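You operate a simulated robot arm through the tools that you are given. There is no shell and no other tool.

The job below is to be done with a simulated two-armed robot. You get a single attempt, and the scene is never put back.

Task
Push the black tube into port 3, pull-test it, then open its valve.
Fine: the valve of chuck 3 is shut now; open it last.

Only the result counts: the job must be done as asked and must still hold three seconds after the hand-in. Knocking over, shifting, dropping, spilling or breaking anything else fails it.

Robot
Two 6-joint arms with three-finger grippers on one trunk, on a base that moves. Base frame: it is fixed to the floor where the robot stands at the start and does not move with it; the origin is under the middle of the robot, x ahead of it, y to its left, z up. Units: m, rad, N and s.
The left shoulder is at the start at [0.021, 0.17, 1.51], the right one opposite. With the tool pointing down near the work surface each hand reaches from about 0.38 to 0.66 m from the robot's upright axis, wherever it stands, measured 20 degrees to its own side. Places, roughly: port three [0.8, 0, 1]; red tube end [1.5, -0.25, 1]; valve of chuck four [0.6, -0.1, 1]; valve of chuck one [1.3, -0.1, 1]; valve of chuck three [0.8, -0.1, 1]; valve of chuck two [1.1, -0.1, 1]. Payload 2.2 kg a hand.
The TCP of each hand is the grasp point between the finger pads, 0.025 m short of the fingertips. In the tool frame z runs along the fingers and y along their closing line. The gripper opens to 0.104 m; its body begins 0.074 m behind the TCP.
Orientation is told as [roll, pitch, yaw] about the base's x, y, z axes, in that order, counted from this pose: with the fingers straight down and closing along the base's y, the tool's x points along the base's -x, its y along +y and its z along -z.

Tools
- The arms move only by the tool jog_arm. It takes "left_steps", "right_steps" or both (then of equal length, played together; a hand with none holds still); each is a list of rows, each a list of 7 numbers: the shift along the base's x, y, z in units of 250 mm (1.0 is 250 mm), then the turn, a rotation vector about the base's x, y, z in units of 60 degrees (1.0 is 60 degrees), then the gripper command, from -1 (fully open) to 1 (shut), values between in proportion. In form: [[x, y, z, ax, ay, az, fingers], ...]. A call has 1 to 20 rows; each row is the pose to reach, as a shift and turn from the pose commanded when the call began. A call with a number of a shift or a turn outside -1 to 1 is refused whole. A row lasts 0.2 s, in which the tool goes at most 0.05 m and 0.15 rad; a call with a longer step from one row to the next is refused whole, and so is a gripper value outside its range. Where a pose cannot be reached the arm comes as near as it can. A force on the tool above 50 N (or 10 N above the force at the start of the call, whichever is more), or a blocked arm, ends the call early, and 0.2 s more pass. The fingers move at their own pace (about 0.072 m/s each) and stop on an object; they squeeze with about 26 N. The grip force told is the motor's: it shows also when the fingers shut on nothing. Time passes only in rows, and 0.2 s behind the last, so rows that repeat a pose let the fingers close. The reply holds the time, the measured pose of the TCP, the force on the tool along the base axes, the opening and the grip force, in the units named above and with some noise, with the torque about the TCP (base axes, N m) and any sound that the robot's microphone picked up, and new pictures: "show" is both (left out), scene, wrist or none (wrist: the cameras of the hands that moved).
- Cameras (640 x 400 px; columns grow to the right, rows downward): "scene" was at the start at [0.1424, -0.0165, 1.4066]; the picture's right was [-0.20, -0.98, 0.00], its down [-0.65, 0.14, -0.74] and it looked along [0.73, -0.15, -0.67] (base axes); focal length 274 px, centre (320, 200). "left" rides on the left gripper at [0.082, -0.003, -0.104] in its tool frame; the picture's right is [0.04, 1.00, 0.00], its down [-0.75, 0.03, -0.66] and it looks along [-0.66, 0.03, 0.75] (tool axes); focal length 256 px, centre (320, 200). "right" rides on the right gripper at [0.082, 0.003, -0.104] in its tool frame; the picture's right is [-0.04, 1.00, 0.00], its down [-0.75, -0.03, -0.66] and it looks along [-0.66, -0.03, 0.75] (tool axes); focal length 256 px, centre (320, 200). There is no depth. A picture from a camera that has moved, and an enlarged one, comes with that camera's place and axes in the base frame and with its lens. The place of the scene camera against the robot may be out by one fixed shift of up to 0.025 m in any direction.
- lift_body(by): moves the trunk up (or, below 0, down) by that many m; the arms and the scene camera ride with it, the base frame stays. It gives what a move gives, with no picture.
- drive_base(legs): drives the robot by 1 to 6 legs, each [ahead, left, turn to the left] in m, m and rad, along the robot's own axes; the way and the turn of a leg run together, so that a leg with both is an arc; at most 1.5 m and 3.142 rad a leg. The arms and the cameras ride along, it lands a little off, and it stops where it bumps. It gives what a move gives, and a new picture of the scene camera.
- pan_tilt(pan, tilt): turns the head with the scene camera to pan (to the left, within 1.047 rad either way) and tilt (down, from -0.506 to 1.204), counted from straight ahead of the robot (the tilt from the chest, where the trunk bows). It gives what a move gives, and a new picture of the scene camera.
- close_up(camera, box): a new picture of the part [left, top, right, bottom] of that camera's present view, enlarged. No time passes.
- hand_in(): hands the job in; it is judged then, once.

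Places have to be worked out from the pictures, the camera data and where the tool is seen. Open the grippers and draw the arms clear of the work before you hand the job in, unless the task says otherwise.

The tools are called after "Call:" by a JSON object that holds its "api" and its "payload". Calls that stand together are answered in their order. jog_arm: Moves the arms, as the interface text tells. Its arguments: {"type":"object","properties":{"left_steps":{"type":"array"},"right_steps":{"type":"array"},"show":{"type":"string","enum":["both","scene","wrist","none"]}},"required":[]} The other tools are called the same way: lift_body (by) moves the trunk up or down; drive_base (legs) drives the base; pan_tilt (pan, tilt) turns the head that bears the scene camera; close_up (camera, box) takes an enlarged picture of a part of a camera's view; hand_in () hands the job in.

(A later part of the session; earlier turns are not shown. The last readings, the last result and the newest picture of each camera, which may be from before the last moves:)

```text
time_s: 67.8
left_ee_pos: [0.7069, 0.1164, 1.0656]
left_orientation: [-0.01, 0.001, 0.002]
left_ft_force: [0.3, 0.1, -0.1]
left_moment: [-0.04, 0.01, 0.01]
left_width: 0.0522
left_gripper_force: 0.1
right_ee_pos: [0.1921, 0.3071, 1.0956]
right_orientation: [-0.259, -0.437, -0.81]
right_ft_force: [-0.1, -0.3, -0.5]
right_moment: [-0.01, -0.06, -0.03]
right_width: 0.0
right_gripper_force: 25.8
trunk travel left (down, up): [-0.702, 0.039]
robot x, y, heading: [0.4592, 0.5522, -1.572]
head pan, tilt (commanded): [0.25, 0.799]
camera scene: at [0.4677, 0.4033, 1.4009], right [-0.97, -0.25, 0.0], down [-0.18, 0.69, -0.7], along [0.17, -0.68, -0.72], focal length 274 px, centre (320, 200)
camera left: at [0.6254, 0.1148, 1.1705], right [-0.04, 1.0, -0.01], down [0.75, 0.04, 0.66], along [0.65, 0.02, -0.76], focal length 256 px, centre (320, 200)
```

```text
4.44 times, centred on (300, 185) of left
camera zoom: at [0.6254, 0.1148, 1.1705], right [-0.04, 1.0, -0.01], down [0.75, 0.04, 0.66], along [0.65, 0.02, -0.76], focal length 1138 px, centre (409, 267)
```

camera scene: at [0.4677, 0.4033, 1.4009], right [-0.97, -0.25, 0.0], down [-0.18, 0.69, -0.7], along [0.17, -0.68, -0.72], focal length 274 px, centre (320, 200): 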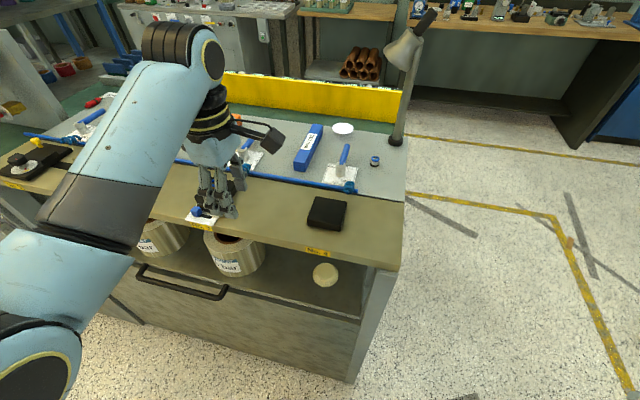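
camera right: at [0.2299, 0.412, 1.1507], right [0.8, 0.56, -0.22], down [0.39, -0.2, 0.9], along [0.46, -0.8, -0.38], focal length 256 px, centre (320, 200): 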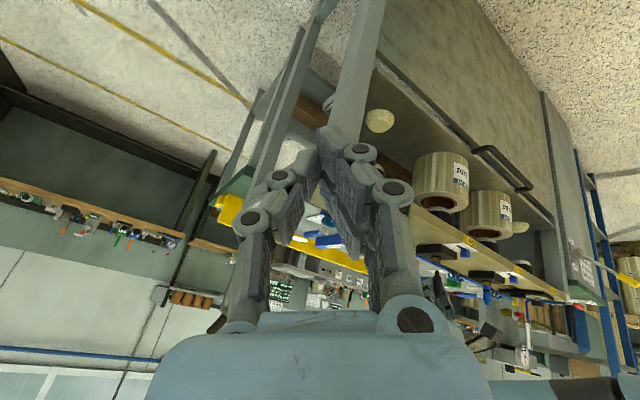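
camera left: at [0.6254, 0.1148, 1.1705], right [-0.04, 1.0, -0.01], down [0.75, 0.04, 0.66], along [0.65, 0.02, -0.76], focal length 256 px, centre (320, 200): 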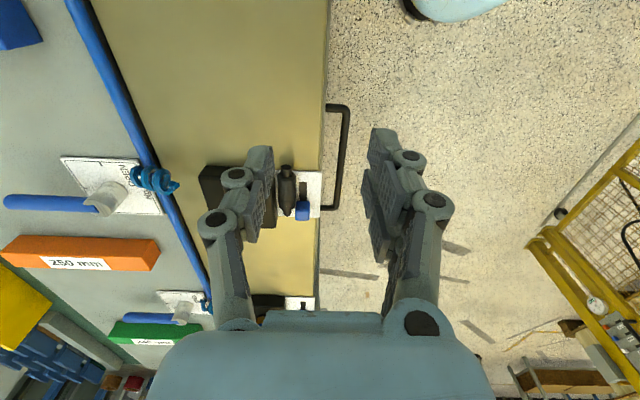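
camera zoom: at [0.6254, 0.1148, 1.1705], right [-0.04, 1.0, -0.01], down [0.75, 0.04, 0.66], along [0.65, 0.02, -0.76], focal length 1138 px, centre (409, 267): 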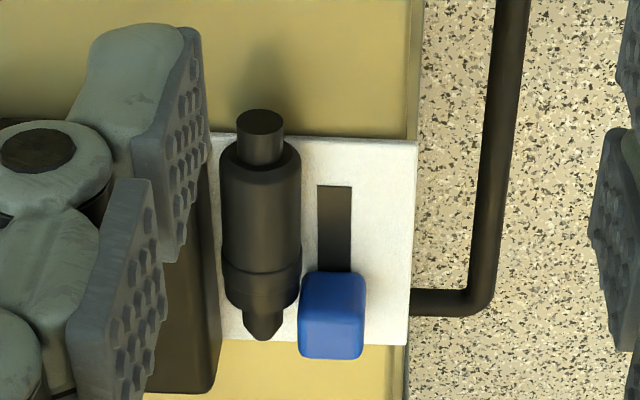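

The tube's axis is at y≈0.087 with the nipple end at x≈0.764. I move over it to [0.760, 0.087] at the current height and recheck before lowering.

Call:
{"api": "jog_arm", "payload": {"left_steps": [[0.07, -0.039, 0, 0, 0, 0, 0], [0.14, -0.078, 0, 0, 0, 0, 0], [0.212, -0.116, 0, 0, 0, 0, 0], [0.212, -0.116, 0, 0, 0, 0, 0]], "show": "none"}}

Call:
{"api": "close_up", "payload": {"camera": "left", "box": [240, 60, 400, 200]}}

Call:
{"api": "close_up", "payload": {"camera": "scene", "box": [180, 160, 250, 230]}}

```text
time_s: 68.8
left_ee_pos: [0.7598, 0.0888, 1.0659]
left_orientation: [-0.009, 0.002, 0.001]
left_ft_force: [-1.2, -0.5, -0.7]
left_moment: [0.0, 0.02, 0.02]
left_width: 0.0522
left_gripper_force: 0.1
right_ee_pos: [0.1923, 0.3075, 1.095]
right_orientation: [-0.26, -0.436, -0.81]
right_ft_force: [-0.6, -1.2, 0.3]
right_moment: [0.01, -0.02, 0.02]
right_width: 0.0001
right_gripper_force: 25.6
trunk travel left (down, up): [-0.702, 0.039]
robot x, y, heading: [0.4592, 0.549, -1.57]
head pan, tilt (commanded): [0.25, 0.799]
```

```text
2.86 times, centred on (320, 130) of left
camera zoom: at [0.6781, 0.0865, 1.171], right [-0.04, 1.0, -0.01], down [0.75, 0.04, 0.66], along [0.66, 0.02, -0.76], focal length 731 px, centre (320, 400)
```

zoom: 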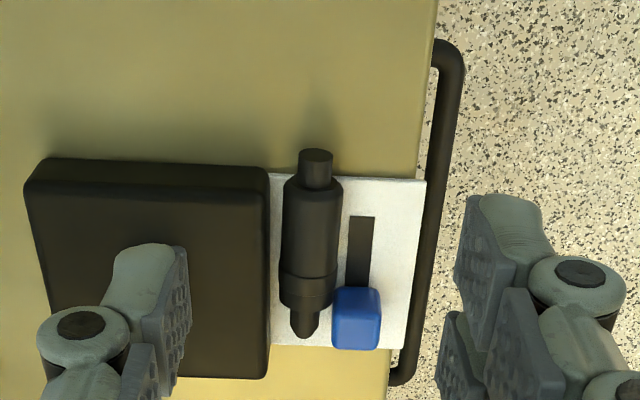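

```text
5.71 times, centred on (215, 195) of scene
camera zoom: at [0.4673, 0.4035, 1.401], right [-0.97, -0.25, 0.0], down [-0.18, 0.69, -0.7], along [0.17, -0.68, -0.72], focal length 1563 px, centre (920, 229)
```

zoom: 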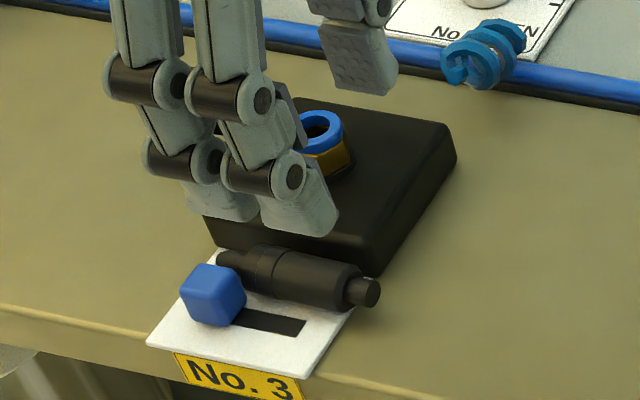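

There is a small gap of about 3 mm between tube and block, and the nipple juts out about 5 mm past the block's -x face. I lower the open hand on the -x side, clear of the block, to finger height and look before sliding in to pinch the nipple.

Call:
{"api": "jog_arm", "payload": {"left_steps": [[-0.06, -0.004, 0, 0, 0, 0, 0.2], [-0.06, -0.004, -0.08, 0, 0, 0, 0.2], [-0.06, -0.004, -0.16, 0, 0, 0, 0.2], [-0.06, -0.004, -0.24, 0, 0, 0, 0.2], [-0.06, -0.004, -0.29, 0, 0, 0, 0.2], [-0.06, -0.004, -0.322, 0, 0, 0, 0.2], [-0.06, -0.004, -0.322, 0, 0, 0, 0.2]], "show": "none"}}

Call:
{"api": "close_up", "payload": {"camera": "left", "box": [240, 100, 400, 240]}}

Call:
{"api": "close_up", "payload": {"camera": "scene", "box": [180, 160, 250, 230]}}

Call:
{"api": "close_up", "payload": {"camera": "right", "box": [400, 220, 470, 280]}}

```text
time_s: 70.4
left_ee_pos: [0.7457, 0.0874, 0.9849]
left_orientation: [-0.008, 0.001, 0.0]
left_ft_force: [-0.1, 0.0, 0.3]
left_moment: [0.01, -0.03, -0.01]
left_width: 0.0415
left_gripper_force: 0.1
right_ee_pos: [0.1929, 0.308, 1.0949]
right_orientation: [-0.259, -0.436, -0.809]
right_ft_force: [0.0, 0.6, -0.6]
right_moment: [-0.04, 0.0, 0.01]
right_width: 0.0
right_gripper_force: 25.9
trunk travel left (down, up): [-0.702, 0.039]
robot x, y, heading: [0.4563, 0.5541, -1.568]
head pan, tilt (commanded): [0.25, 0.799]
```

```text
2.86 times, centred on (320, 170) of left
camera zoom: at [0.6637, 0.0852, 1.09], right [-0.04, 1.0, -0.01], down [0.75, 0.04, 0.66], along [0.66, 0.02, -0.76], focal length 731 px, centre (320, 286)
```

zoom: 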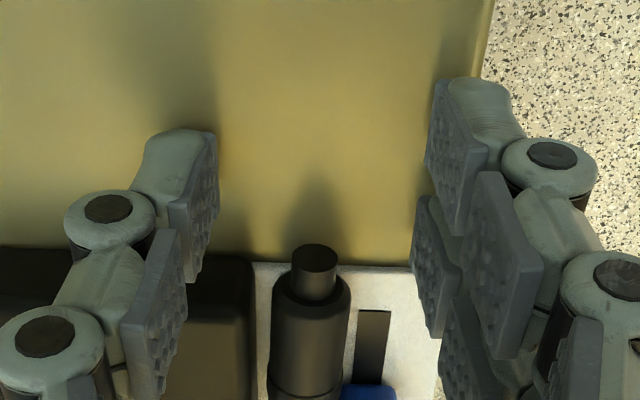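

```text
5.71 times, centred on (215, 195) of scene
camera zoom: at [0.4678, 0.4033, 1.4009], right [-0.97, -0.25, 0.0], down [-0.18, 0.69, -0.7], along [0.17, -0.68, -0.72], focal length 1563 px, centre (920, 229)
```

zoom: 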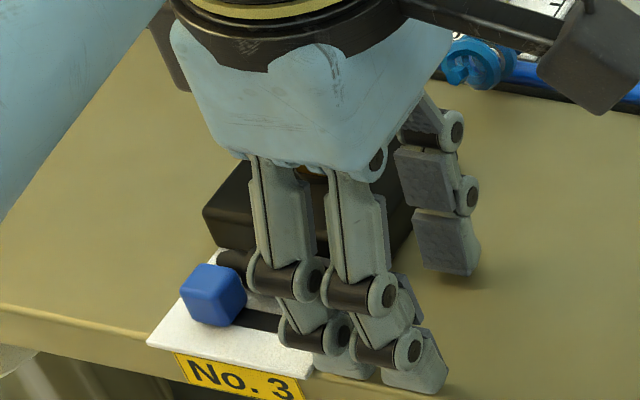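

```text
6.67 times, centred on (435, 250) of right
camera zoom: at [0.134, 0.4122, 1.1507], right [0.8, 0.56, -0.21], down [0.38, -0.2, 0.9], along [0.46, -0.8, -0.38], focal length 1707 px, centre (-447, -133)
```

zoom: 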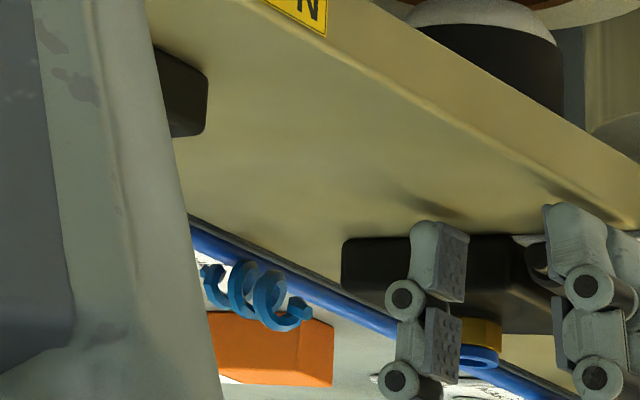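

The fingers are down beside the block with no contact. I slide +x by 10 mm and check that the single finger stays clear of the block's face.

Call:
{"api": "jog_arm", "payload": {"left_steps": [[0.014, 0, -0.004, 0, 0, 0, 0.2], [0.028, 0, -0.006, 0, 0, 0, 0.2], [0.042, 0, -0.006, 0, 0, 0, 0.2], [0.042, 0, -0.006, 0, 0, 0, 0.2]], "show": "none"}}

Call:
{"api": "close_up", "payload": {"camera": "left", "box": [240, 100, 400, 240]}}

Call:
{"api": "close_up", "payload": {"camera": "right", "box": [430, 230, 480, 270]}}

```text
time_s: 71.4
left_ee_pos: [0.7557, 0.0865, 0.9837]
left_orientation: [-0.008, 0.002, -0.001]
left_ft_force: [-0.6, -0.1, -0.2]
left_moment: [-0.03, -0.01, -0.02]
left_width: 0.0412
left_gripper_force: 0.2
right_ee_pos: [0.1924, 0.3084, 1.0955]
right_orientation: [-0.258, -0.436, -0.809]
right_ft_force: [-0.5, 0.6, 0.1]
right_moment: [0.05, 0.01, 0.04]
right_width: 0.0001
right_gripper_force: 26.4
trunk travel left (down, up): [-0.702, 0.039]
robot x, y, heading: [0.4604, 0.5517, -1.571]
head pan, tilt (commanded): [0.25, 0.799]
```

```text
2.86 times, centred on (320, 170) of left
camera zoom: at [0.6742, 0.0854, 1.0888], right [-0.04, 1.0, -0.01], down [0.75, 0.04, 0.66], along [0.66, 0.02, -0.76], focal length 731 px, centre (320, 286)
```

zoom: 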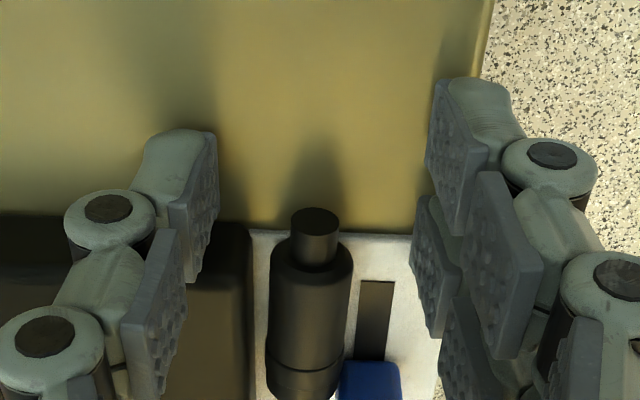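

```text
10.00 times, centred on (455, 250) of right
camera zoom: at [0.1339, 0.4122, 1.1507], right [0.8, 0.56, -0.21], down [0.38, -0.2, 0.9], along [0.46, -0.8, -0.38], focal length 2560 px, centre (-1030, -300)
```

zoom: 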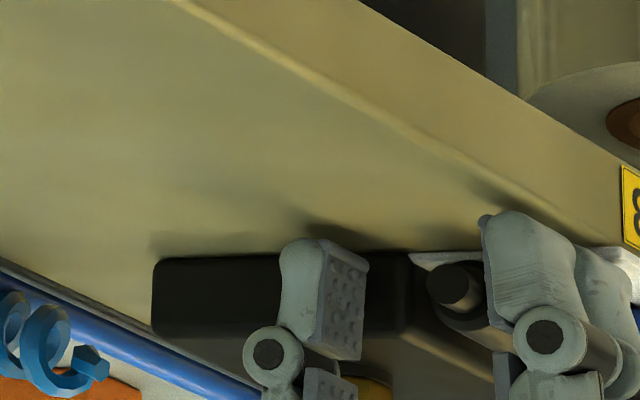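

Both fingers straddle the nipple with no contact yet. I ease another 2.5 mm in +x, watching for any contact force with the block.

Call:
{"api": "jog_arm", "payload": {"left_steps": [[0.005, 0.004, 0, 0, 0, 0, 0.2], [0.01, 0.004, 0, 0, 0, 0, 0.2], [0.01, 0.004, 0, 0, 0, 0, 0.2]], "show": "none"}}

Call:
{"api": "close_up", "payload": {"camera": "left", "box": [260, 130, 370, 220]}}

```text
time_s: 72.2
left_ee_pos: [0.7567, 0.0888, 0.9834]
left_orientation: [-0.008, 0.002, -0.001]
left_ft_force: [-0.5, -0.3, 0.5]
left_moment: [0.02, 0.01, -0.03]
left_width: 0.0417
left_gripper_force: 0.2
right_ee_pos: [0.1926, 0.3085, 1.0958]
right_orientation: [-0.259, -0.437, -0.809]
right_ft_force: [0.5, -0.6, 0.6]
right_moment: [0.0, 0.03, 0.0]
right_width: 0.0
right_gripper_force: 25.9
trunk travel left (down, up): [-0.702, 0.039]
robot x, y, heading: [0.4597, 0.5506, -1.568]
head pan, tilt (commanded): [0.25, 0.799]
```

```text
4.44 times, centred on (315, 175) of left
camera zoom: at [0.6767, 0.086, 1.0887], right [-0.04, 1.0, -0.01], down [0.75, 0.04, 0.66], along [0.65, 0.02, -0.76], focal length 1138 px, centre (342, 311)
```

zoom: 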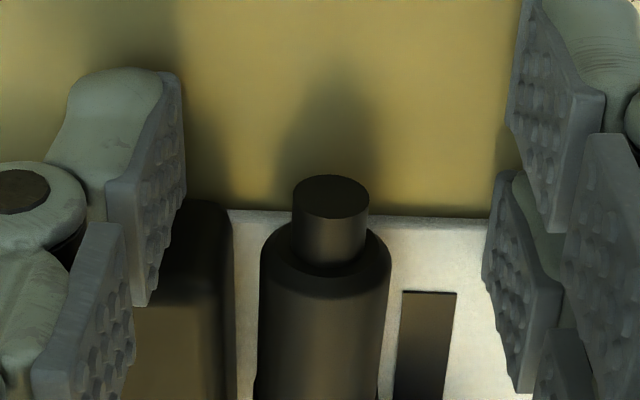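

No contact. I close the gripper on the nipple now.

Call:
{"api": "jog_arm", "payload": {"left_steps": [[0, 0.004, 0, 0, 0, 0, 0.6], [0, 0.004, 0, 0, 0, 0, 0.9], [0, 0.004, 0, 0, 0, 0, 1], [0, 0.004, 0, 0, 0, 0, 1]], "show": "none"}}

Call:
{"api": "close_up", "payload": {"camera": "left", "box": [240, 120, 400, 240]}}

Call:
{"api": "close_up", "payload": {"camera": "scene", "box": [180, 160, 250, 230]}}

```text
time_s: 73.2
left_ee_pos: [0.7581, 0.0904, 0.9844]
left_orientation: [-0.008, 0.002, 0.0]
left_ft_force: [-0.7, 9.1, -1.9]
left_moment: [0.21, 0.07, 0.16]
left_width: 0.0001
left_gripper_force: 26.1
right_ee_pos: [0.1925, 0.3096, 1.0958]
right_orientation: [-0.261, -0.436, -0.81]
right_ft_force: [0.1, 0.3, 0.2]
right_moment: [0.0, 0.04, -0.01]
right_width: 0.0
right_gripper_force: 26.2
trunk travel left (down, up): [-0.702, 0.039]
robot x, y, heading: [0.4567, 0.5514, -1.571]
head pan, tilt (commanded): [0.25, 0.799]
```

```text
3.33 times, centred on (320, 180) of left
camera zoom: at [0.6768, 0.0886, 1.0885], right [-0.04, 1.0, -0.01], down [0.75, 0.03, 0.66], along [0.66, 0.02, -0.76], focal length 853 px, centre (320, 267)
```

zoom: 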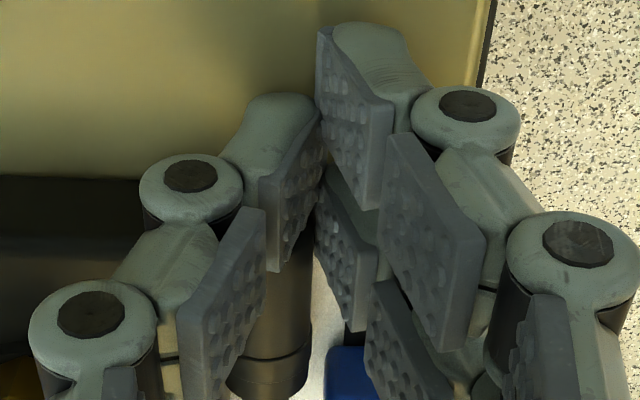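

```text
5.71 times, centred on (215, 195) of scene
camera zoom: at [0.4677, 0.4048, 1.4011], right [-0.97, -0.25, 0.0], down [-0.18, 0.69, -0.7], along [0.17, -0.68, -0.72], focal length 1563 px, centre (920, 229)
```

zoom: 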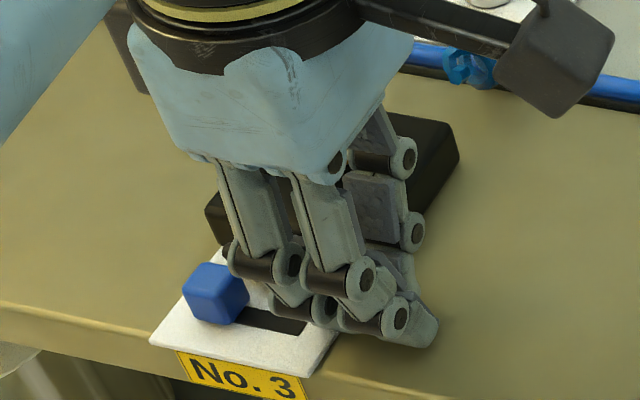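

The fingers shut fully, so they just missed the nipple; a finger is pressing lightly on the tube's side (9 N). I reopen and re-measure.

Call:
{"api": "jog_arm", "payload": {"left_steps": [[0, 0, 0, 0, 0, 0, 0.6], [0, 0, 0, 0, 0, 0, 0.2], [0, 0, 0, 0, 0, 0, 0.2]], "show": "none"}}

Call:
{"api": "close_up", "payload": {"camera": "left", "box": [260, 130, 370, 220]}}

Call:
{"api": "close_up", "payload": {"camera": "right", "box": [435, 235, 475, 265]}}

```text
time_s: 74.0
left_ee_pos: [0.7577, 0.088, 0.9838]
left_orientation: [-0.009, 0.002, -0.001]
left_ft_force: [0.9, -0.5, 0.1]
left_moment: [0.02, -0.03, 0.0]
left_width: 0.0416
left_gripper_force: 0.0
right_ee_pos: [0.1932, 0.3075, 1.0949]
right_orientation: [-0.259, -0.437, -0.81]
right_ft_force: [-0.4, -0.3, 0.7]
right_moment: [0.04, -0.01, -0.01]
right_width: 0.0002
right_gripper_force: 26.1
trunk travel left (down, up): [-0.702, 0.039]
robot x, y, heading: [0.4572, 0.5495, -1.572]
head pan, tilt (commanded): [0.25, 0.799]
```

```text
4.44 times, centred on (315, 175) of left
camera zoom: at [0.6767, 0.0864, 1.0887], right [-0.04, 1.0, -0.01], down [0.75, 0.04, 0.66], along [0.66, 0.02, -0.76], focal length 1138 px, centre (342, 311)
```

zoom: 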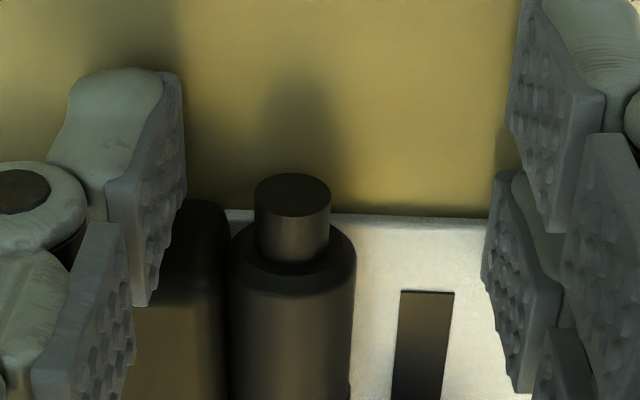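

```text
13.33 times, centred on (455, 250) of right
camera zoom: at [0.134, 0.4119, 1.1507], right [0.8, 0.56, -0.21], down [0.38, -0.2, 0.9], along [0.46, -0.8, -0.38], focal length 3413 px, centre (-1480, -467)
```

zoom: 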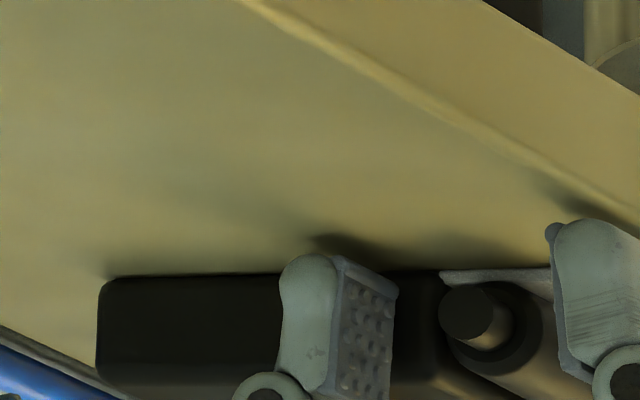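

The tube was nudged flush against the block and the pad edge is still just short of the nipple. I ease +3 mm further in x in 1 mm steps, watching for contact with the block.

Call:
{"api": "jog_arm", "payload": {"left_steps": [[0.004, 0, 0, 0, 0, 0, 0.2], [0.008, 0, 0, 0, 0, 0, 0.2], [0.012, 0, 0, 0, 0, 0, 0.2], [0.012, 0, 0, 0, 0, 0, 0.2]], "show": "none"}}

Call:
{"api": "close_up", "payload": {"camera": "right", "box": [435, 235, 475, 265]}}

```text
time_s: 75.0
left_ee_pos: [0.761, 0.0884, 0.9837]
left_orientation: [-0.01, 0.002, -0.001]
left_ft_force: [-1.5, -0.2, -0.4]
left_moment: [0.0, 0.03, -0.04]
left_width: 0.0416
left_gripper_force: 0.1
right_ee_pos: [0.1918, 0.3078, 1.0947]
right_orientation: [-0.259, -0.437, -0.811]
right_ft_force: [0.4, 0.1, 0.4]
right_moment: [0.03, -0.02, 0.0]
right_width: 0.0
right_gripper_force: 25.7
trunk travel left (down, up): [-0.702, 0.039]
robot x, y, heading: [0.4626, 0.5505, -1.577]
head pan, tilt (commanded): [0.25, 0.799]
```

```text
13.33 times, centred on (455, 250) of right
camera zoom: at [0.1338, 0.4122, 1.1507], right [0.8, 0.56, -0.21], down [0.38, -0.2, 0.9], along [0.46, -0.8, -0.38], focal length 3413 px, centre (-1480, -467)
```

zoom: 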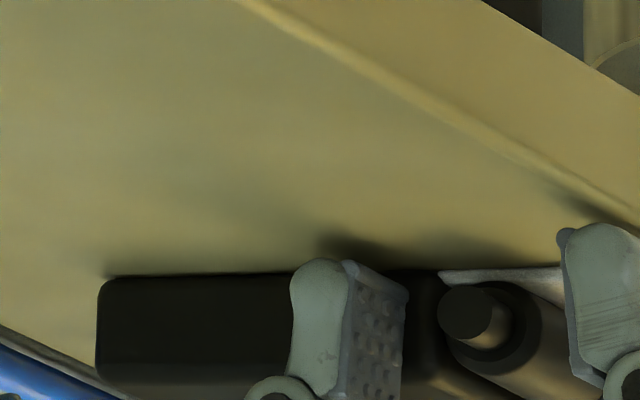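

No contact with the block (about 1 N). I shift 4 mm in -y to centre on the tube's new line and close again.

Call:
{"api": "jog_arm", "payload": {"left_steps": [[0.002, -0.017, 0, 0, 0, 0, 0.2], [0.002, -0.017, 0, 0, 0, 0, 0.6], [0.002, -0.017, 0, 0, 0, 0, 0.9], [0.002, -0.017, 0, 0, 0, 0, 1], [0.002, -0.017, 0, 0, 0, 0, 1]], "show": "none"}}

Call:
{"api": "close_up", "payload": {"camera": "left", "box": [240, 120, 400, 240]}}

Call:
{"api": "close_up", "payload": {"camera": "right", "box": [435, 235, 475, 265]}}

```text
time_s: 76.2
left_ee_pos: [0.7608, 0.0894, 0.9836]
left_orientation: [-0.003, 0.0, 0.002]
left_ft_force: [-5.7, 25.5, -4.8]
left_moment: [0.47, 0.16, 0.48]
left_width: 0.0
left_gripper_force: 26.1
right_ee_pos: [0.1916, 0.3096, 1.096]
right_orientation: [-0.261, -0.438, -0.81]
right_ft_force: [-0.7, 0.3, -0.1]
right_moment: [-0.01, -0.01, 0.01]
right_width: 0.0001
right_gripper_force: 25.7
trunk travel left (down, up): [-0.702, 0.039]
robot x, y, heading: [0.4586, 0.5506, -1.573]
head pan, tilt (commanded): [0.25, 0.799]
```

```text
3.33 times, centred on (320, 180) of left
camera zoom: at [0.6802, 0.0872, 1.0883], right [-0.04, 1.0, 0.0], down [0.75, 0.03, 0.66], along [0.66, 0.03, -0.76], focal length 853 px, centre (320, 267)
```

zoom: 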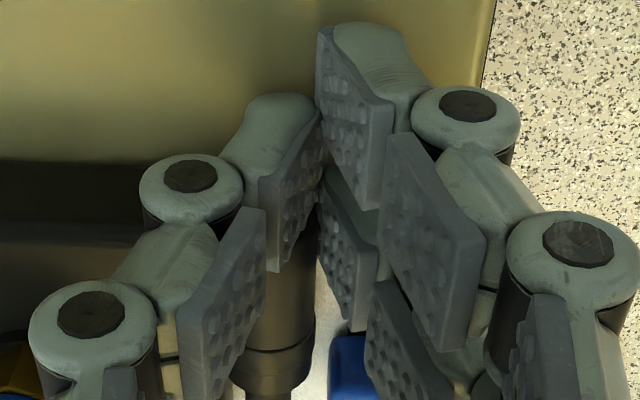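

```text
13.33 times, centred on (455, 250) of right
camera zoom: at [0.1337, 0.4147, 1.1508], right [0.8, 0.56, -0.22], down [0.38, -0.2, 0.9], along [0.46, -0.8, -0.38], focal length 3413 px, centre (-1480, -467)
```

zoom: 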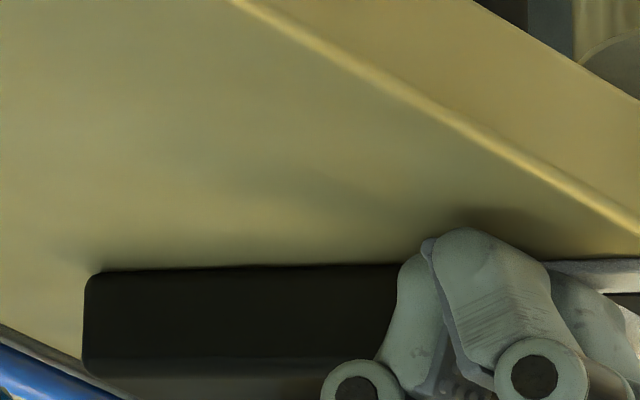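

It missed again: the nipple must sit a few mm further +x than estimated. I reopen and step +x by 2 mm at a time, using the force reading to find the block's face.

Call:
{"api": "jog_arm", "payload": {"left_steps": [[0, 0, 0, 0, 0, 0, 0.6], [0, 0, 0, 0, 0, 0, 0.2], [0.004, 0, 0, 0, 0, 0, 0.2], [0.008, 0, 0, 0, 0, 0, 0.2], [0.008, 0, 0, 0, 0, 0, 0.2]], "show": "none"}}

Call:
{"api": "close_up", "payload": {"camera": "left", "box": [260, 130, 370, 220]}}

Call:
{"api": "close_up", "payload": {"camera": "right", "box": [435, 235, 475, 265]}}

```text
time_s: 77.4
left_ee_pos: [0.7637, 0.0843, 0.9871]
left_orientation: [-0.01, 0.001, 0.0]
left_ft_force: [-1.7, 1.2, 3.8]
left_moment: [-0.03, -0.04, 0.03]
left_width: 0.0546
left_gripper_force: 0.0
right_ee_pos: [0.192, 0.3077, 1.0956]
right_orientation: [-0.259, -0.436, -0.81]
right_ft_force: [-0.3, -0.1, -0.6]
right_moment: [0.0, -0.03, 0.0]
right_width: 0.0
right_gripper_force: 26.2
trunk travel left (down, up): [-0.702, 0.039]
robot x, y, heading: [0.4621, 0.5485, -1.572]
head pan, tilt (commanded): [0.25, 0.799]
```

```text
4.44 times, centred on (315, 175) of left
camera zoom: at [0.6819, 0.0823, 1.0899], right [-0.04, 1.0, -0.01], down [0.75, 0.04, 0.66], along [0.66, 0.02, -0.76], focal length 1138 px, centre (342, 311)
```

zoom: 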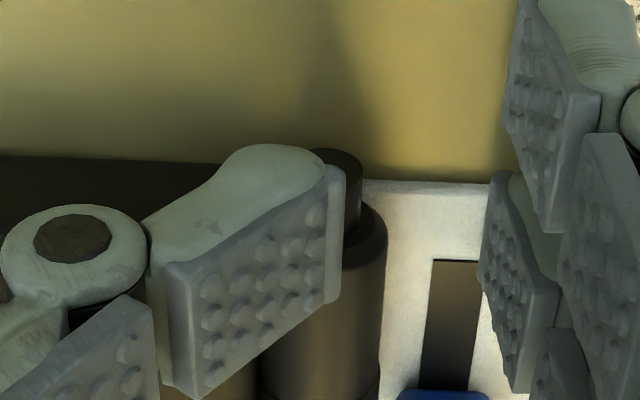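

```text
13.33 times, centred on (455, 250) of right
camera zoom: at [0.1336, 0.4125, 1.1507], right [0.8, 0.56, -0.21], down [0.38, -0.2, 0.9], along [0.46, -0.8, -0.38], focal length 3413 px, centre (-1480, -467)
```

zoom: 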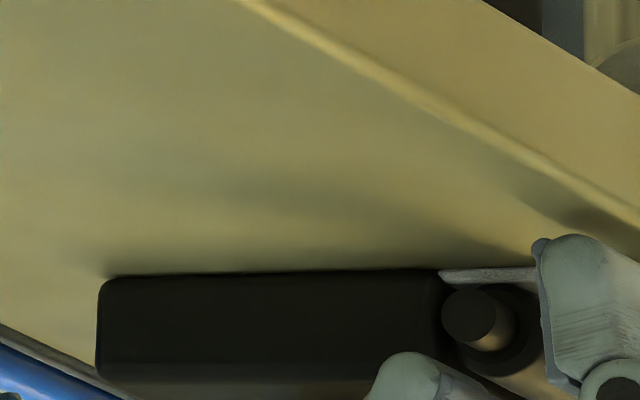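

The single finger has ridden up onto the block's edge, with only a small force, and the block hasn't moved. I raise the hand to free it and rethink.

Call:
{"api": "jog_arm", "payload": {"left_steps": [[-0.008, 0, 0.04, 0, 0, 0, 0.2], [-0.03, 0, 0.1, 0, 0, 0, 0], [-0.06, 0, 0.18, 0, 0, 0, -0.2], [-0.1, 0, 0.26, 0, 0, 0, -0.3], [-0.1, 0, 0.26, 0, 0, 0, -0.3]], "show": "none"}}

Call:
{"api": "close_up", "payload": {"camera": "left", "box": [220, 60, 400, 220]}}

Call:
{"api": "close_up", "payload": {"camera": "scene", "box": [180, 160, 250, 230]}}

Call:
{"api": "close_up", "payload": {"camera": "right", "box": [425, 225, 485, 275]}}

```text
time_s: 78.6
left_ee_pos: [0.738, 0.0837, 1.0487]
left_orientation: [-0.009, 0.001, 0.0]
left_ft_force: [-0.2, 0.5, -0.5]
left_moment: [-0.02, 0.03, -0.02]
left_width: 0.0673
left_gripper_force: 0.0
right_ee_pos: [0.1931, 0.3076, 1.0947]
right_orientation: [-0.258, -0.437, -0.808]
right_ft_force: [0.3, 0.1, 0.4]
right_moment: [0.0, 0.02, 0.01]
right_width: 0.0
right_gripper_force: 25.4
trunk travel left (down, up): [-0.702, 0.039]
robot x, y, heading: [0.4575, 0.5475, -1.572]
head pan, tilt (commanded): [0.25, 0.799]
```

```text
2.50 times, centred on (310, 140) of left
camera zoom: at [0.6572, 0.082, 1.1538], right [-0.04, 1.0, -0.01], down [0.75, 0.04, 0.66], along [0.65, 0.02, -0.76], focal length 640 px, centre (345, 350)
```

zoom: 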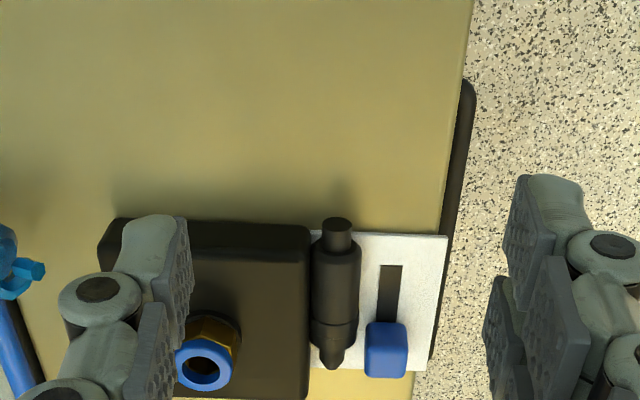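

```text
5.71 times, centred on (215, 195) of scene
camera zoom: at [0.4682, 0.4033, 1.4009], right [-0.97, -0.25, 0.0], down [-0.18, 0.69, -0.7], along [0.17, -0.68, -0.72], focal length 1563 px, centre (920, 229)
```

zoom: 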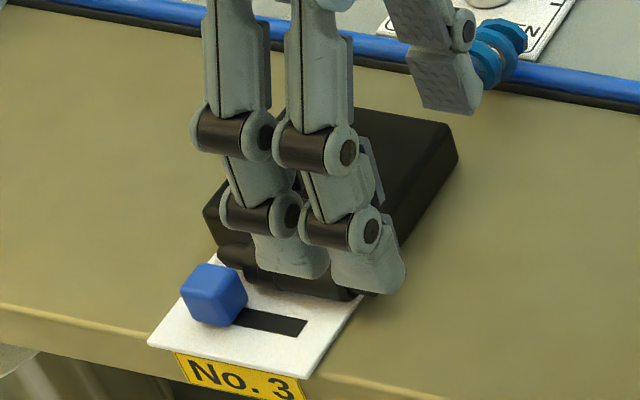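

```text
8.00 times, centred on (455, 250) of right
camera zoom: at [0.1343, 0.4122, 1.1508], right [0.8, 0.56, -0.22], down [0.39, -0.2, 0.9], along [0.46, -0.8, -0.38], focal length 2048 px, centre (-760, -200)
```

zoom: 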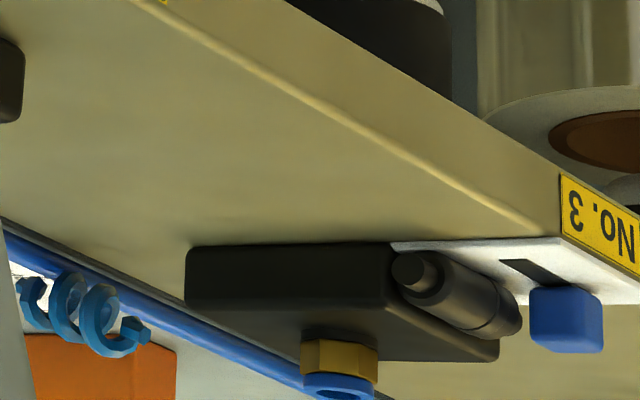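

The tube now lies parallel along the block, clear of the knob, which sits at its +x end stop. A cleaner way out is to push the tube by its nipple toward +x until its body passes the block's far end. I turn the hand back to yaw -90° with the fingers shut.

Call:
{"api": "jog_arm", "payload": {"left_steps": [[-0.03, 0, 0.04, 0, 0, -0.14, 0.3], [-0.06, 0.02, 0.04, 0, 0, -0.28, 0.7], [-0.06, 0.04, 0.04, 0, 0, -0.42, 1], [-0.06, 0.05, 0.04, 0, 0, -0.56, 1], [-0.06, 0.05, 0.04, 0, 0, -0.7, 1], [-0.06, 0.05, 0.04, 0, 0, -0.84, 1], [-0.06, 0.05, 0.04, 0, 0, -0.98, 1]], "show": "none"}}

Call:
{"api": "jog_arm", "payload": {"left_steps": [[0, 0, 0, 0, 0, -0.13, 1], [0, 0, 0, 0, 0, -0.26, 1], [0, 0, 0, 0, 0, -0.39, 1], [0, 0, 0, 0, 0, -0.52, 1], [0, 0, 0, 0, 0, -0.52, 1]], "show": "both"}}

Call:
{"api": "close_up", "payload": {"camera": "left", "box": [260, 80, 480, 240]}}

```text
time_s: 80.2
left_ee_pos: [0.7221, 0.0976, 1.0588]
left_orientation: [-0.008, 0.003, -1.028]
left_ft_force: [0.0, -0.3, -0.3]
left_moment: [-0.03, 0.01, 0.02]
left_width: 0.0
left_gripper_force: 25.9
right_ee_pos: [0.1908, 0.308, 1.0954]
right_orientation: [-0.258, -0.435, -0.81]
right_ft_force: [0.4, 0.4, -0.4]
right_moment: [0.04, -0.01, -0.02]
right_width: 0.0002
right_gripper_force: 26.2
trunk travel left (down, up): [-0.702, 0.039]
robot x, y, heading: [0.4585, 0.5529, -1.571]
head pan, tilt (commanded): [0.25, 0.799]
```

```text
time_s: 81.4
left_ee_pos: [0.7242, 0.0976, 1.0591]
left_orientation: [-0.01, 0.002, -1.572]
left_ft_force: [-0.2, -0.7, 0.6]
left_moment: [0.04, -0.01, -0.01]
left_width: 0.0
left_gripper_force: 25.2
right_ee_pos: [0.193, 0.3068, 1.0955]
right_orientation: [-0.258, -0.438, -0.808]
right_ft_force: [0.1, 0.0, 1.0]
right_moment: [0.03, 0.0, 0.0]
right_width: 0.0
right_gripper_force: 26.2
trunk travel left (down, up): [-0.702, 0.039]
robot x, y, heading: [0.4537, 0.5521, -1.57]
head pan, tilt (commanded): [0.25, 0.799]
camera scene: at [0.4677, 0.4033, 1.4009], right [-0.97, -0.25, 0.0], down [-0.18, 0.69, -0.7], along [0.17, -0.68, -0.72], focal length 274 px, centre (320, 200)
camera left: at [0.7217, 0.1788, 1.164], right [1.0, 0.04, -0.01], down [0.03, -0.75, 0.66], along [0.02, -0.66, -0.76], focal length 256 px, centre (320, 200)
```

scene: 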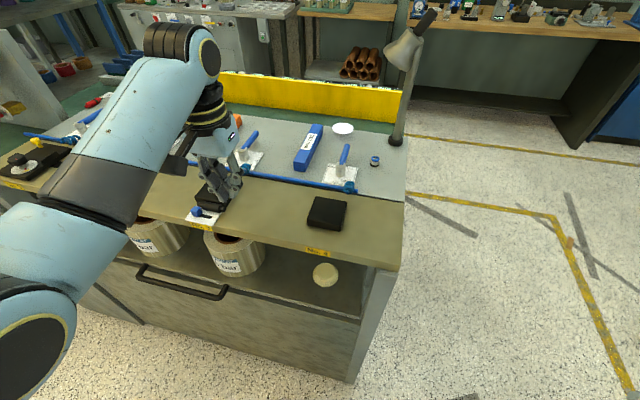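
left: 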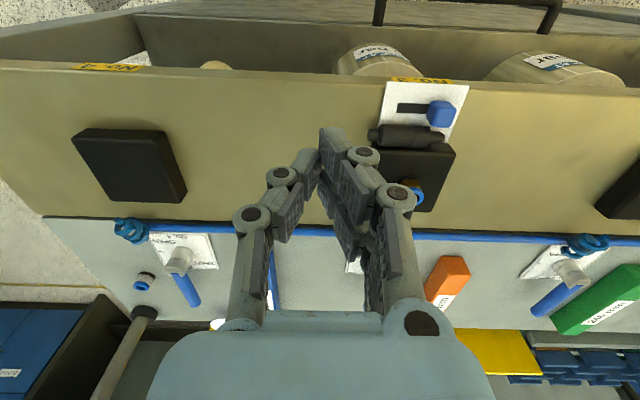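

```text
2.50 times, centred on (370, 160) of left
camera zoom: at [0.7217, 0.1788, 1.164], right [1.0, 0.04, -0.01], down [0.03, -0.75, 0.66], along [0.02, -0.66, -0.76], focal length 640 px, centre (195, 300)
```

zoom: 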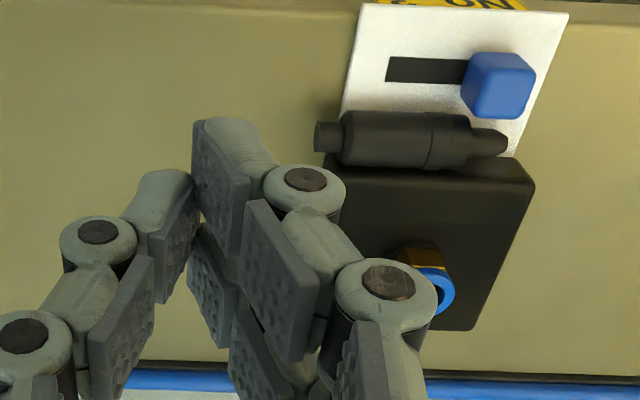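

The tube spans x≈0.765–0.83 at y≈0.081 and clears the knob by a few mm. I lower the closed fingers behind the nipple, at y≈0.0995 to stay off the block.

Call:
{"api": "jog_arm", "payload": {"left_steps": [[0, 0.008, -0.06, 0, 0, 0, 1], [0, 0.008, -0.12, 0, 0, 0, 1], [0, 0.008, -0.18, 0, 0, 0, 1], [0, 0.008, -0.24, 0, 0, 0, 1], [0, 0.008, -0.28, 0, 0, 0, 1], [0, 0.008, -0.3, 0, 0, 0, 1], [0, 0.008, -0.3, 0, 0, 0, 1]], "show": "none"}}

Call:
{"api": "close_up", "payload": {"camera": "left", "box": [260, 100, 480, 260]}}

Call:
{"api": "close_up", "payload": {"camera": "right", "box": [425, 225, 485, 275]}}

```text
time_s: 83.0
left_ee_pos: [0.724, 0.0989, 0.9836]
left_orientation: [-0.009, 0.002, -1.569]
left_ft_force: [-0.4, 0.3, 0.1]
left_moment: [0.01, 0.0, 0.0]
left_width: 0.0002
left_gripper_force: 26.3
right_ee_pos: [0.1917, 0.3072, 1.0952]
right_orientation: [-0.257, -0.437, -0.81]
right_ft_force: [-0.4, 0.3, -0.8]
right_moment: [0.01, -0.01, 0.01]
right_width: 0.0
right_gripper_force: 26.3
trunk travel left (down, up): [-0.702, 0.039]
robot x, y, heading: [0.4627, 0.5537, -1.575]
head pan, tilt (commanded): [0.25, 0.799]
```

```text
2.50 times, centred on (370, 180) of left
camera zoom: at [0.7214, 0.1807, 1.0887], right [1.0, 0.04, -0.01], down [0.04, -0.75, 0.65], along [0.02, -0.65, -0.76], focal length 640 px, centre (195, 250)
```

zoom: 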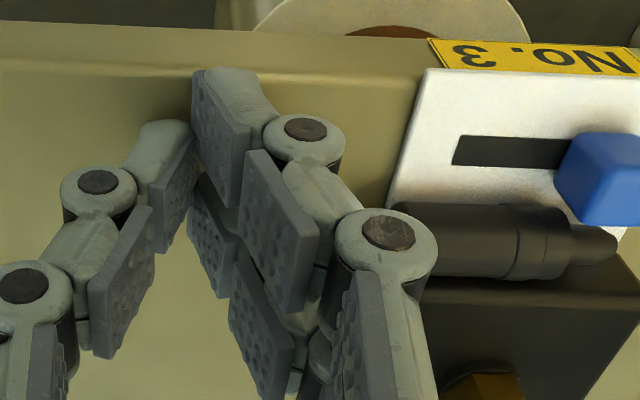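

```text
8.00 times, centred on (455, 250) of right
camera zoom: at [0.1339, 0.4122, 1.1507], right [0.8, 0.56, -0.21], down [0.38, -0.2, 0.9], along [0.46, -0.8, -0.38], focal length 2048 px, centre (-760, -200)
```

zoom: 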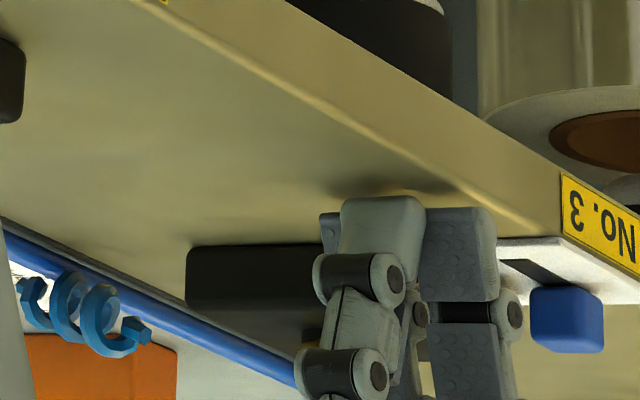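

The fingertip back sits behind the nipple, with the knuckles above tube height. I push +x in small steps, about 40 mm in all, so the nipple moves roughly 12 mm first, and check.

Call:
{"api": "jog_arm", "payload": {"left_steps": [[0.016, 0, 0, 0, 0, 0, 1], [0.032, 0, 0, 0, 0, 0, 1], [0.048, 0, 0, 0, 0, 0, 1], [0.064, 0, 0, 0, 0, 0, 1], [0.08, 0, 0, 0, 0, 0, 1], [0.096, 0, 0, 0, 0, 0, 1], [0.112, 0, 0, 0, 0, 0, 1], [0.128, 0, 0, 0, 0, 0, 1], [0.144, 0, 0, 0, 0, 0, 1], [0.16, 0, 0, 0, 0, 0, 1]], "show": "none"}}

Call:
{"api": "close_up", "payload": {"camera": "left", "box": [260, 80, 480, 240]}}

Call:
{"api": "close_up", "payload": {"camera": "scene", "box": [170, 160, 250, 230]}}

```text
time_s: 85.2
left_ee_pos: [0.7635, 0.1, 0.9836]
left_orientation: [-0.009, 0.001, -1.571]
left_ft_force: [-0.1, 0.2, -0.4]
left_moment: [0.02, 0.04, -0.03]
left_width: 0.0
left_gripper_force: 26.0
right_ee_pos: [0.1918, 0.3073, 1.0952]
right_orientation: [-0.258, -0.437, -0.811]
right_ft_force: [0.2, 0.2, -0.1]
right_moment: [-0.01, -0.02, 0.0]
right_width: 0.0
right_gripper_force: 26.4
trunk travel left (down, up): [-0.702, 0.039]
robot x, y, heading: [0.4582, 0.5521, -1.572]
head pan, tilt (commanded): [0.25, 0.799]
```

```text
2.50 times, centred on (370, 160) of left
camera zoom: at [0.7615, 0.181, 1.0887], right [1.0, 0.04, -0.01], down [0.04, -0.75, 0.66], along [0.02, -0.66, -0.76], focal length 640 px, centre (195, 300)
```

zoom: 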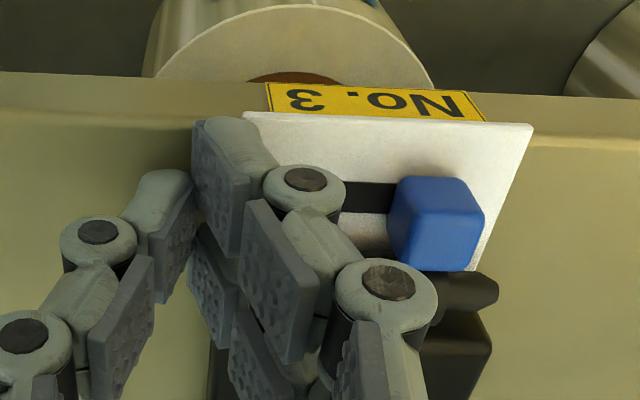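

```text
5.71 times, centred on (210, 195) of scene
camera zoom: at [0.4679, 0.4033, 1.4009], right [-0.97, -0.25, 0.0], down [-0.18, 0.69, -0.7], along [0.17, -0.68, -0.72], focal length 1563 px, centre (949, 229)
```

zoom: 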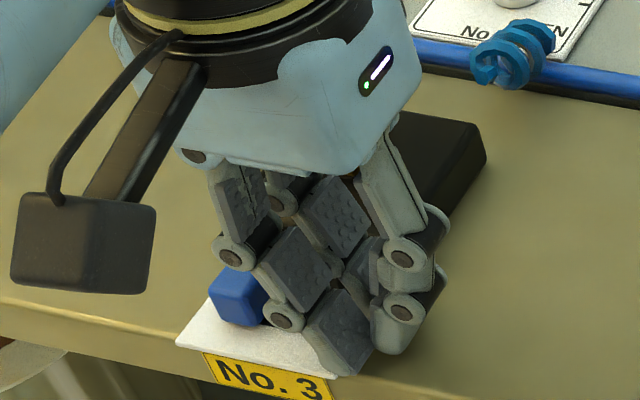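

The tube is sliding: the spigot tip is now at x≈0.841 and the forces are near zero. I push another 15 mm, stopping before the knuckle would meet the knob.

Call:
{"api": "jog_arm", "payload": {"left_steps": [[0.016, 0, 0, 0, 0, 0, 1], [0.032, 0, 0, 0, 0, 0, 1], [0.048, 0, 0, 0, 0, 0, 1], [0.06, 0, 0, 0, 0, 0, 1], [0.06, 0, 0, 0, 0, 0, 1]], "show": "none"}}

Call:
{"api": "close_up", "payload": {"camera": "left", "box": [260, 80, 480, 240]}}

```text
time_s: 86.4
left_ee_pos: [0.7784, 0.099, 0.984]
left_orientation: [-0.009, 0.002, -1.571]
left_ft_force: [0.3, 0.5, 0.3]
left_moment: [0.0, 0.01, 0.04]
left_width: 0.0003
left_gripper_force: 25.5
right_ee_pos: [0.1926, 0.3088, 1.095]
right_orientation: [-0.259, -0.436, -0.81]
right_ft_force: [0.0, -0.5, -0.3]
right_moment: [0.02, -0.03, 0.0]
right_width: 0.0
right_gripper_force: 25.8
trunk travel left (down, up): [-0.702, 0.039]
robot x, y, heading: [0.4578, 0.5512, -1.572]
head pan, tilt (commanded): [0.25, 0.799]
```

```text
2.50 times, centred on (370, 160) of left
camera zoom: at [0.7763, 0.181, 1.0886], right [1.0, 0.04, -0.01], down [0.04, -0.75, 0.66], along [0.02, -0.65, -0.76], focal length 640 px, centre (195, 300)
```

zoom: 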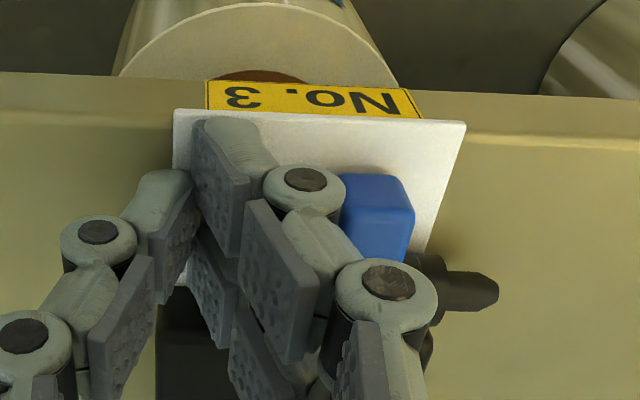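

The spigot tip is now at x≈0.856 and the body just clears the block's end. To push about 1 cm further without the knuckle meeting the knob, I back off slightly, tilt the hand -0.2 rad about y so the fingertips lead, then push on.

Call:
{"api": "jog_arm", "payload": {"left_steps": [[-0.02, 0, 0.004, 0, 0, 0, 1], [-0.02, 0, 0.006, 0, -0.1, 0, 1], [-0.02, 0, 0.006, 0, -0.191, 0, 1], [-0.008, 0, 0.006, 0, -0.191, 0, 1], [0.004, 0, 0.006, 0, -0.191, 0, 1], [0.016, 0, 0.006, 0, -0.191, 0, 1], [0.028, 0, 0.006, 0, -0.191, 0, 1], [0.036, 0, 0.006, 0, -0.191, 0, 1], [0.036, 0, 0.006, 0, -0.191, 0, 1]], "show": "none"}}

Call:
{"api": "close_up", "payload": {"camera": "left", "box": [260, 80, 480, 240]}}

Call:
{"api": "close_up", "payload": {"camera": "scene", "box": [150, 160, 250, 230]}}

```text
time_s: 88.4
left_ee_pos: [0.7872, 0.0992, 0.9853]
left_orientation: [0.189, 0.002, -1.572]
left_ft_force: [0.2, 0.4, 0.1]
left_moment: [-0.03, -0.04, 0.0]
left_width: 0.0
left_gripper_force: 25.9
right_ee_pos: [0.1923, 0.308, 1.0944]
right_orientation: [-0.259, -0.436, -0.809]
right_ft_force: [0.4, 0.2, -0.3]
right_moment: [0.0, 0.0, 0.02]
right_width: 0.0
right_gripper_force: 26.2
trunk travel left (down, up): [-0.702, 0.039]
robot x, y, heading: [0.4613, 0.5523, -1.567]
head pan, tilt (commanded): [0.25, 0.799]
```

```text
2.50 times, centred on (370, 160) of left
camera zoom: at [0.7648, 0.1812, 1.0877], right [0.98, 0.04, 0.19], down [-0.1, -0.75, 0.65], along [0.17, -0.65, -0.74], focal length 640 px, centre (195, 300)
```

zoom: 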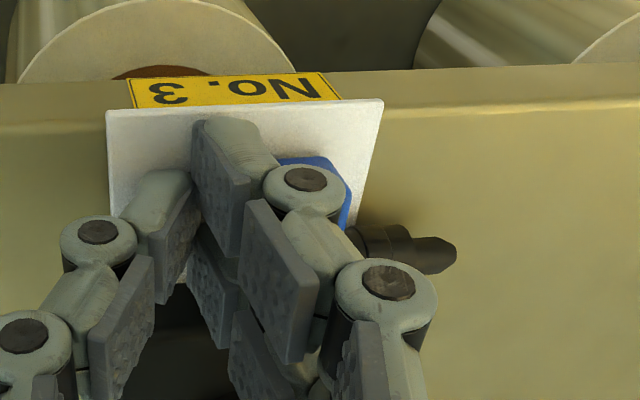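

```text
5.71 times, centred on (200, 195) of scene
camera zoom: at [0.4677, 0.4033, 1.4009], right [-0.97, -0.25, 0.0], down [-0.18, 0.69, -0.7], along [0.17, -0.68, -0.72], focal length 1563 px, centre (1006, 229)
```

zoom: 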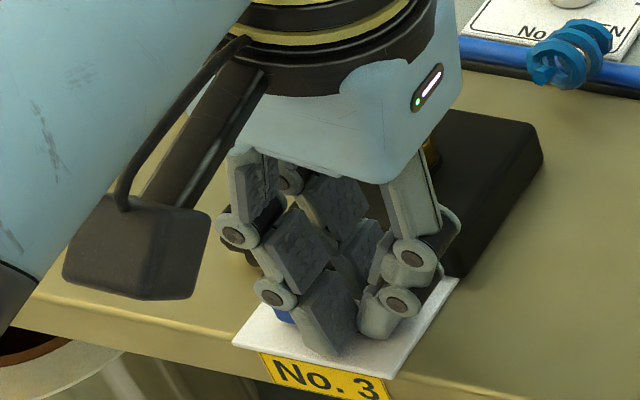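

The tube now protrudes well past the block's end. I lift the hand straight up, level it and look.

Call:
{"api": "jog_arm", "payload": {"left_steps": [[-0.012, 0, 0.02, 0, 0, 0, 1], [-0.02, 0, 0.1, 0, 0, 0, 1], [-0.02, 0, 0.18, 0, 0.1, 0, 1], [-0.02, 0, 0.26, 0, 0.191, 0, 0.5], [-0.02, 0, 0.3, 0, 0.191, 0, 0.2], [-0.02, 0, 0.3, 0, 0.191, 0, 0.2]], "show": "none"}}

Call:
{"api": "close_up", "payload": {"camera": "left", "box": [220, 60, 440, 220]}}

Call:
{"api": "close_up", "payload": {"camera": "right", "box": [425, 225, 495, 275]}}

```text
time_s: 89.8
left_ee_pos: [0.7824, 0.0991, 1.0615]
left_orientation: [-0.008, 0.001, -1.57]
left_ft_force: [-0.1, 0.5, 0.7]
left_moment: [0.02, 0.0, 0.01]
left_width: 0.0417
left_gripper_force: 0.1
right_ee_pos: [0.1929, 0.3081, 1.0954]
right_orientation: [-0.257, -0.436, -0.809]
right_ft_force: [0.0, -0.9, -0.2]
right_moment: [0.02, -0.01, 0.02]
right_width: 0.0
right_gripper_force: 26.0
trunk travel left (down, up): [-0.702, 0.039]
robot x, y, heading: [0.4571, 0.553, -1.569]
head pan, tilt (commanded): [0.25, 0.799]
```

```text
2.50 times, centred on (330, 140) of left
camera zoom: at [0.7809, 0.1808, 1.166], right [1.0, 0.04, -0.01], down [0.04, -0.75, 0.66], along [0.02, -0.66, -0.76], focal length 640 px, centre (295, 350)
```

zoom: 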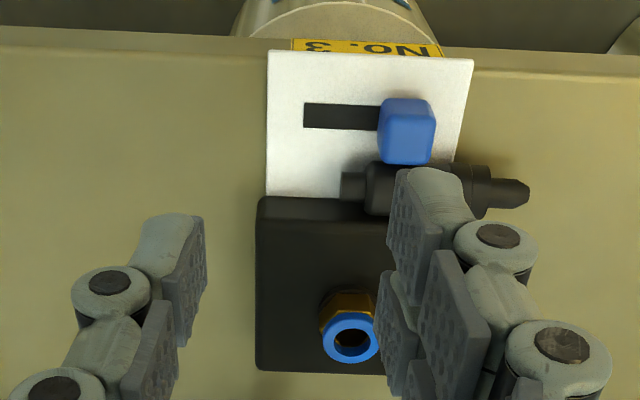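

```text
8.00 times, centred on (460, 250) of right
camera zoom: at [0.1342, 0.4122, 1.1508], right [0.8, 0.56, -0.22], down [0.38, -0.2, 0.9], along [0.46, -0.8, -0.38], focal length 2048 px, centre (-800, -200)
```

zoom: 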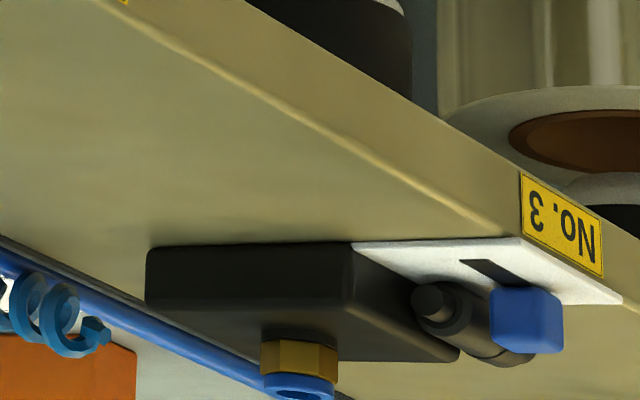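

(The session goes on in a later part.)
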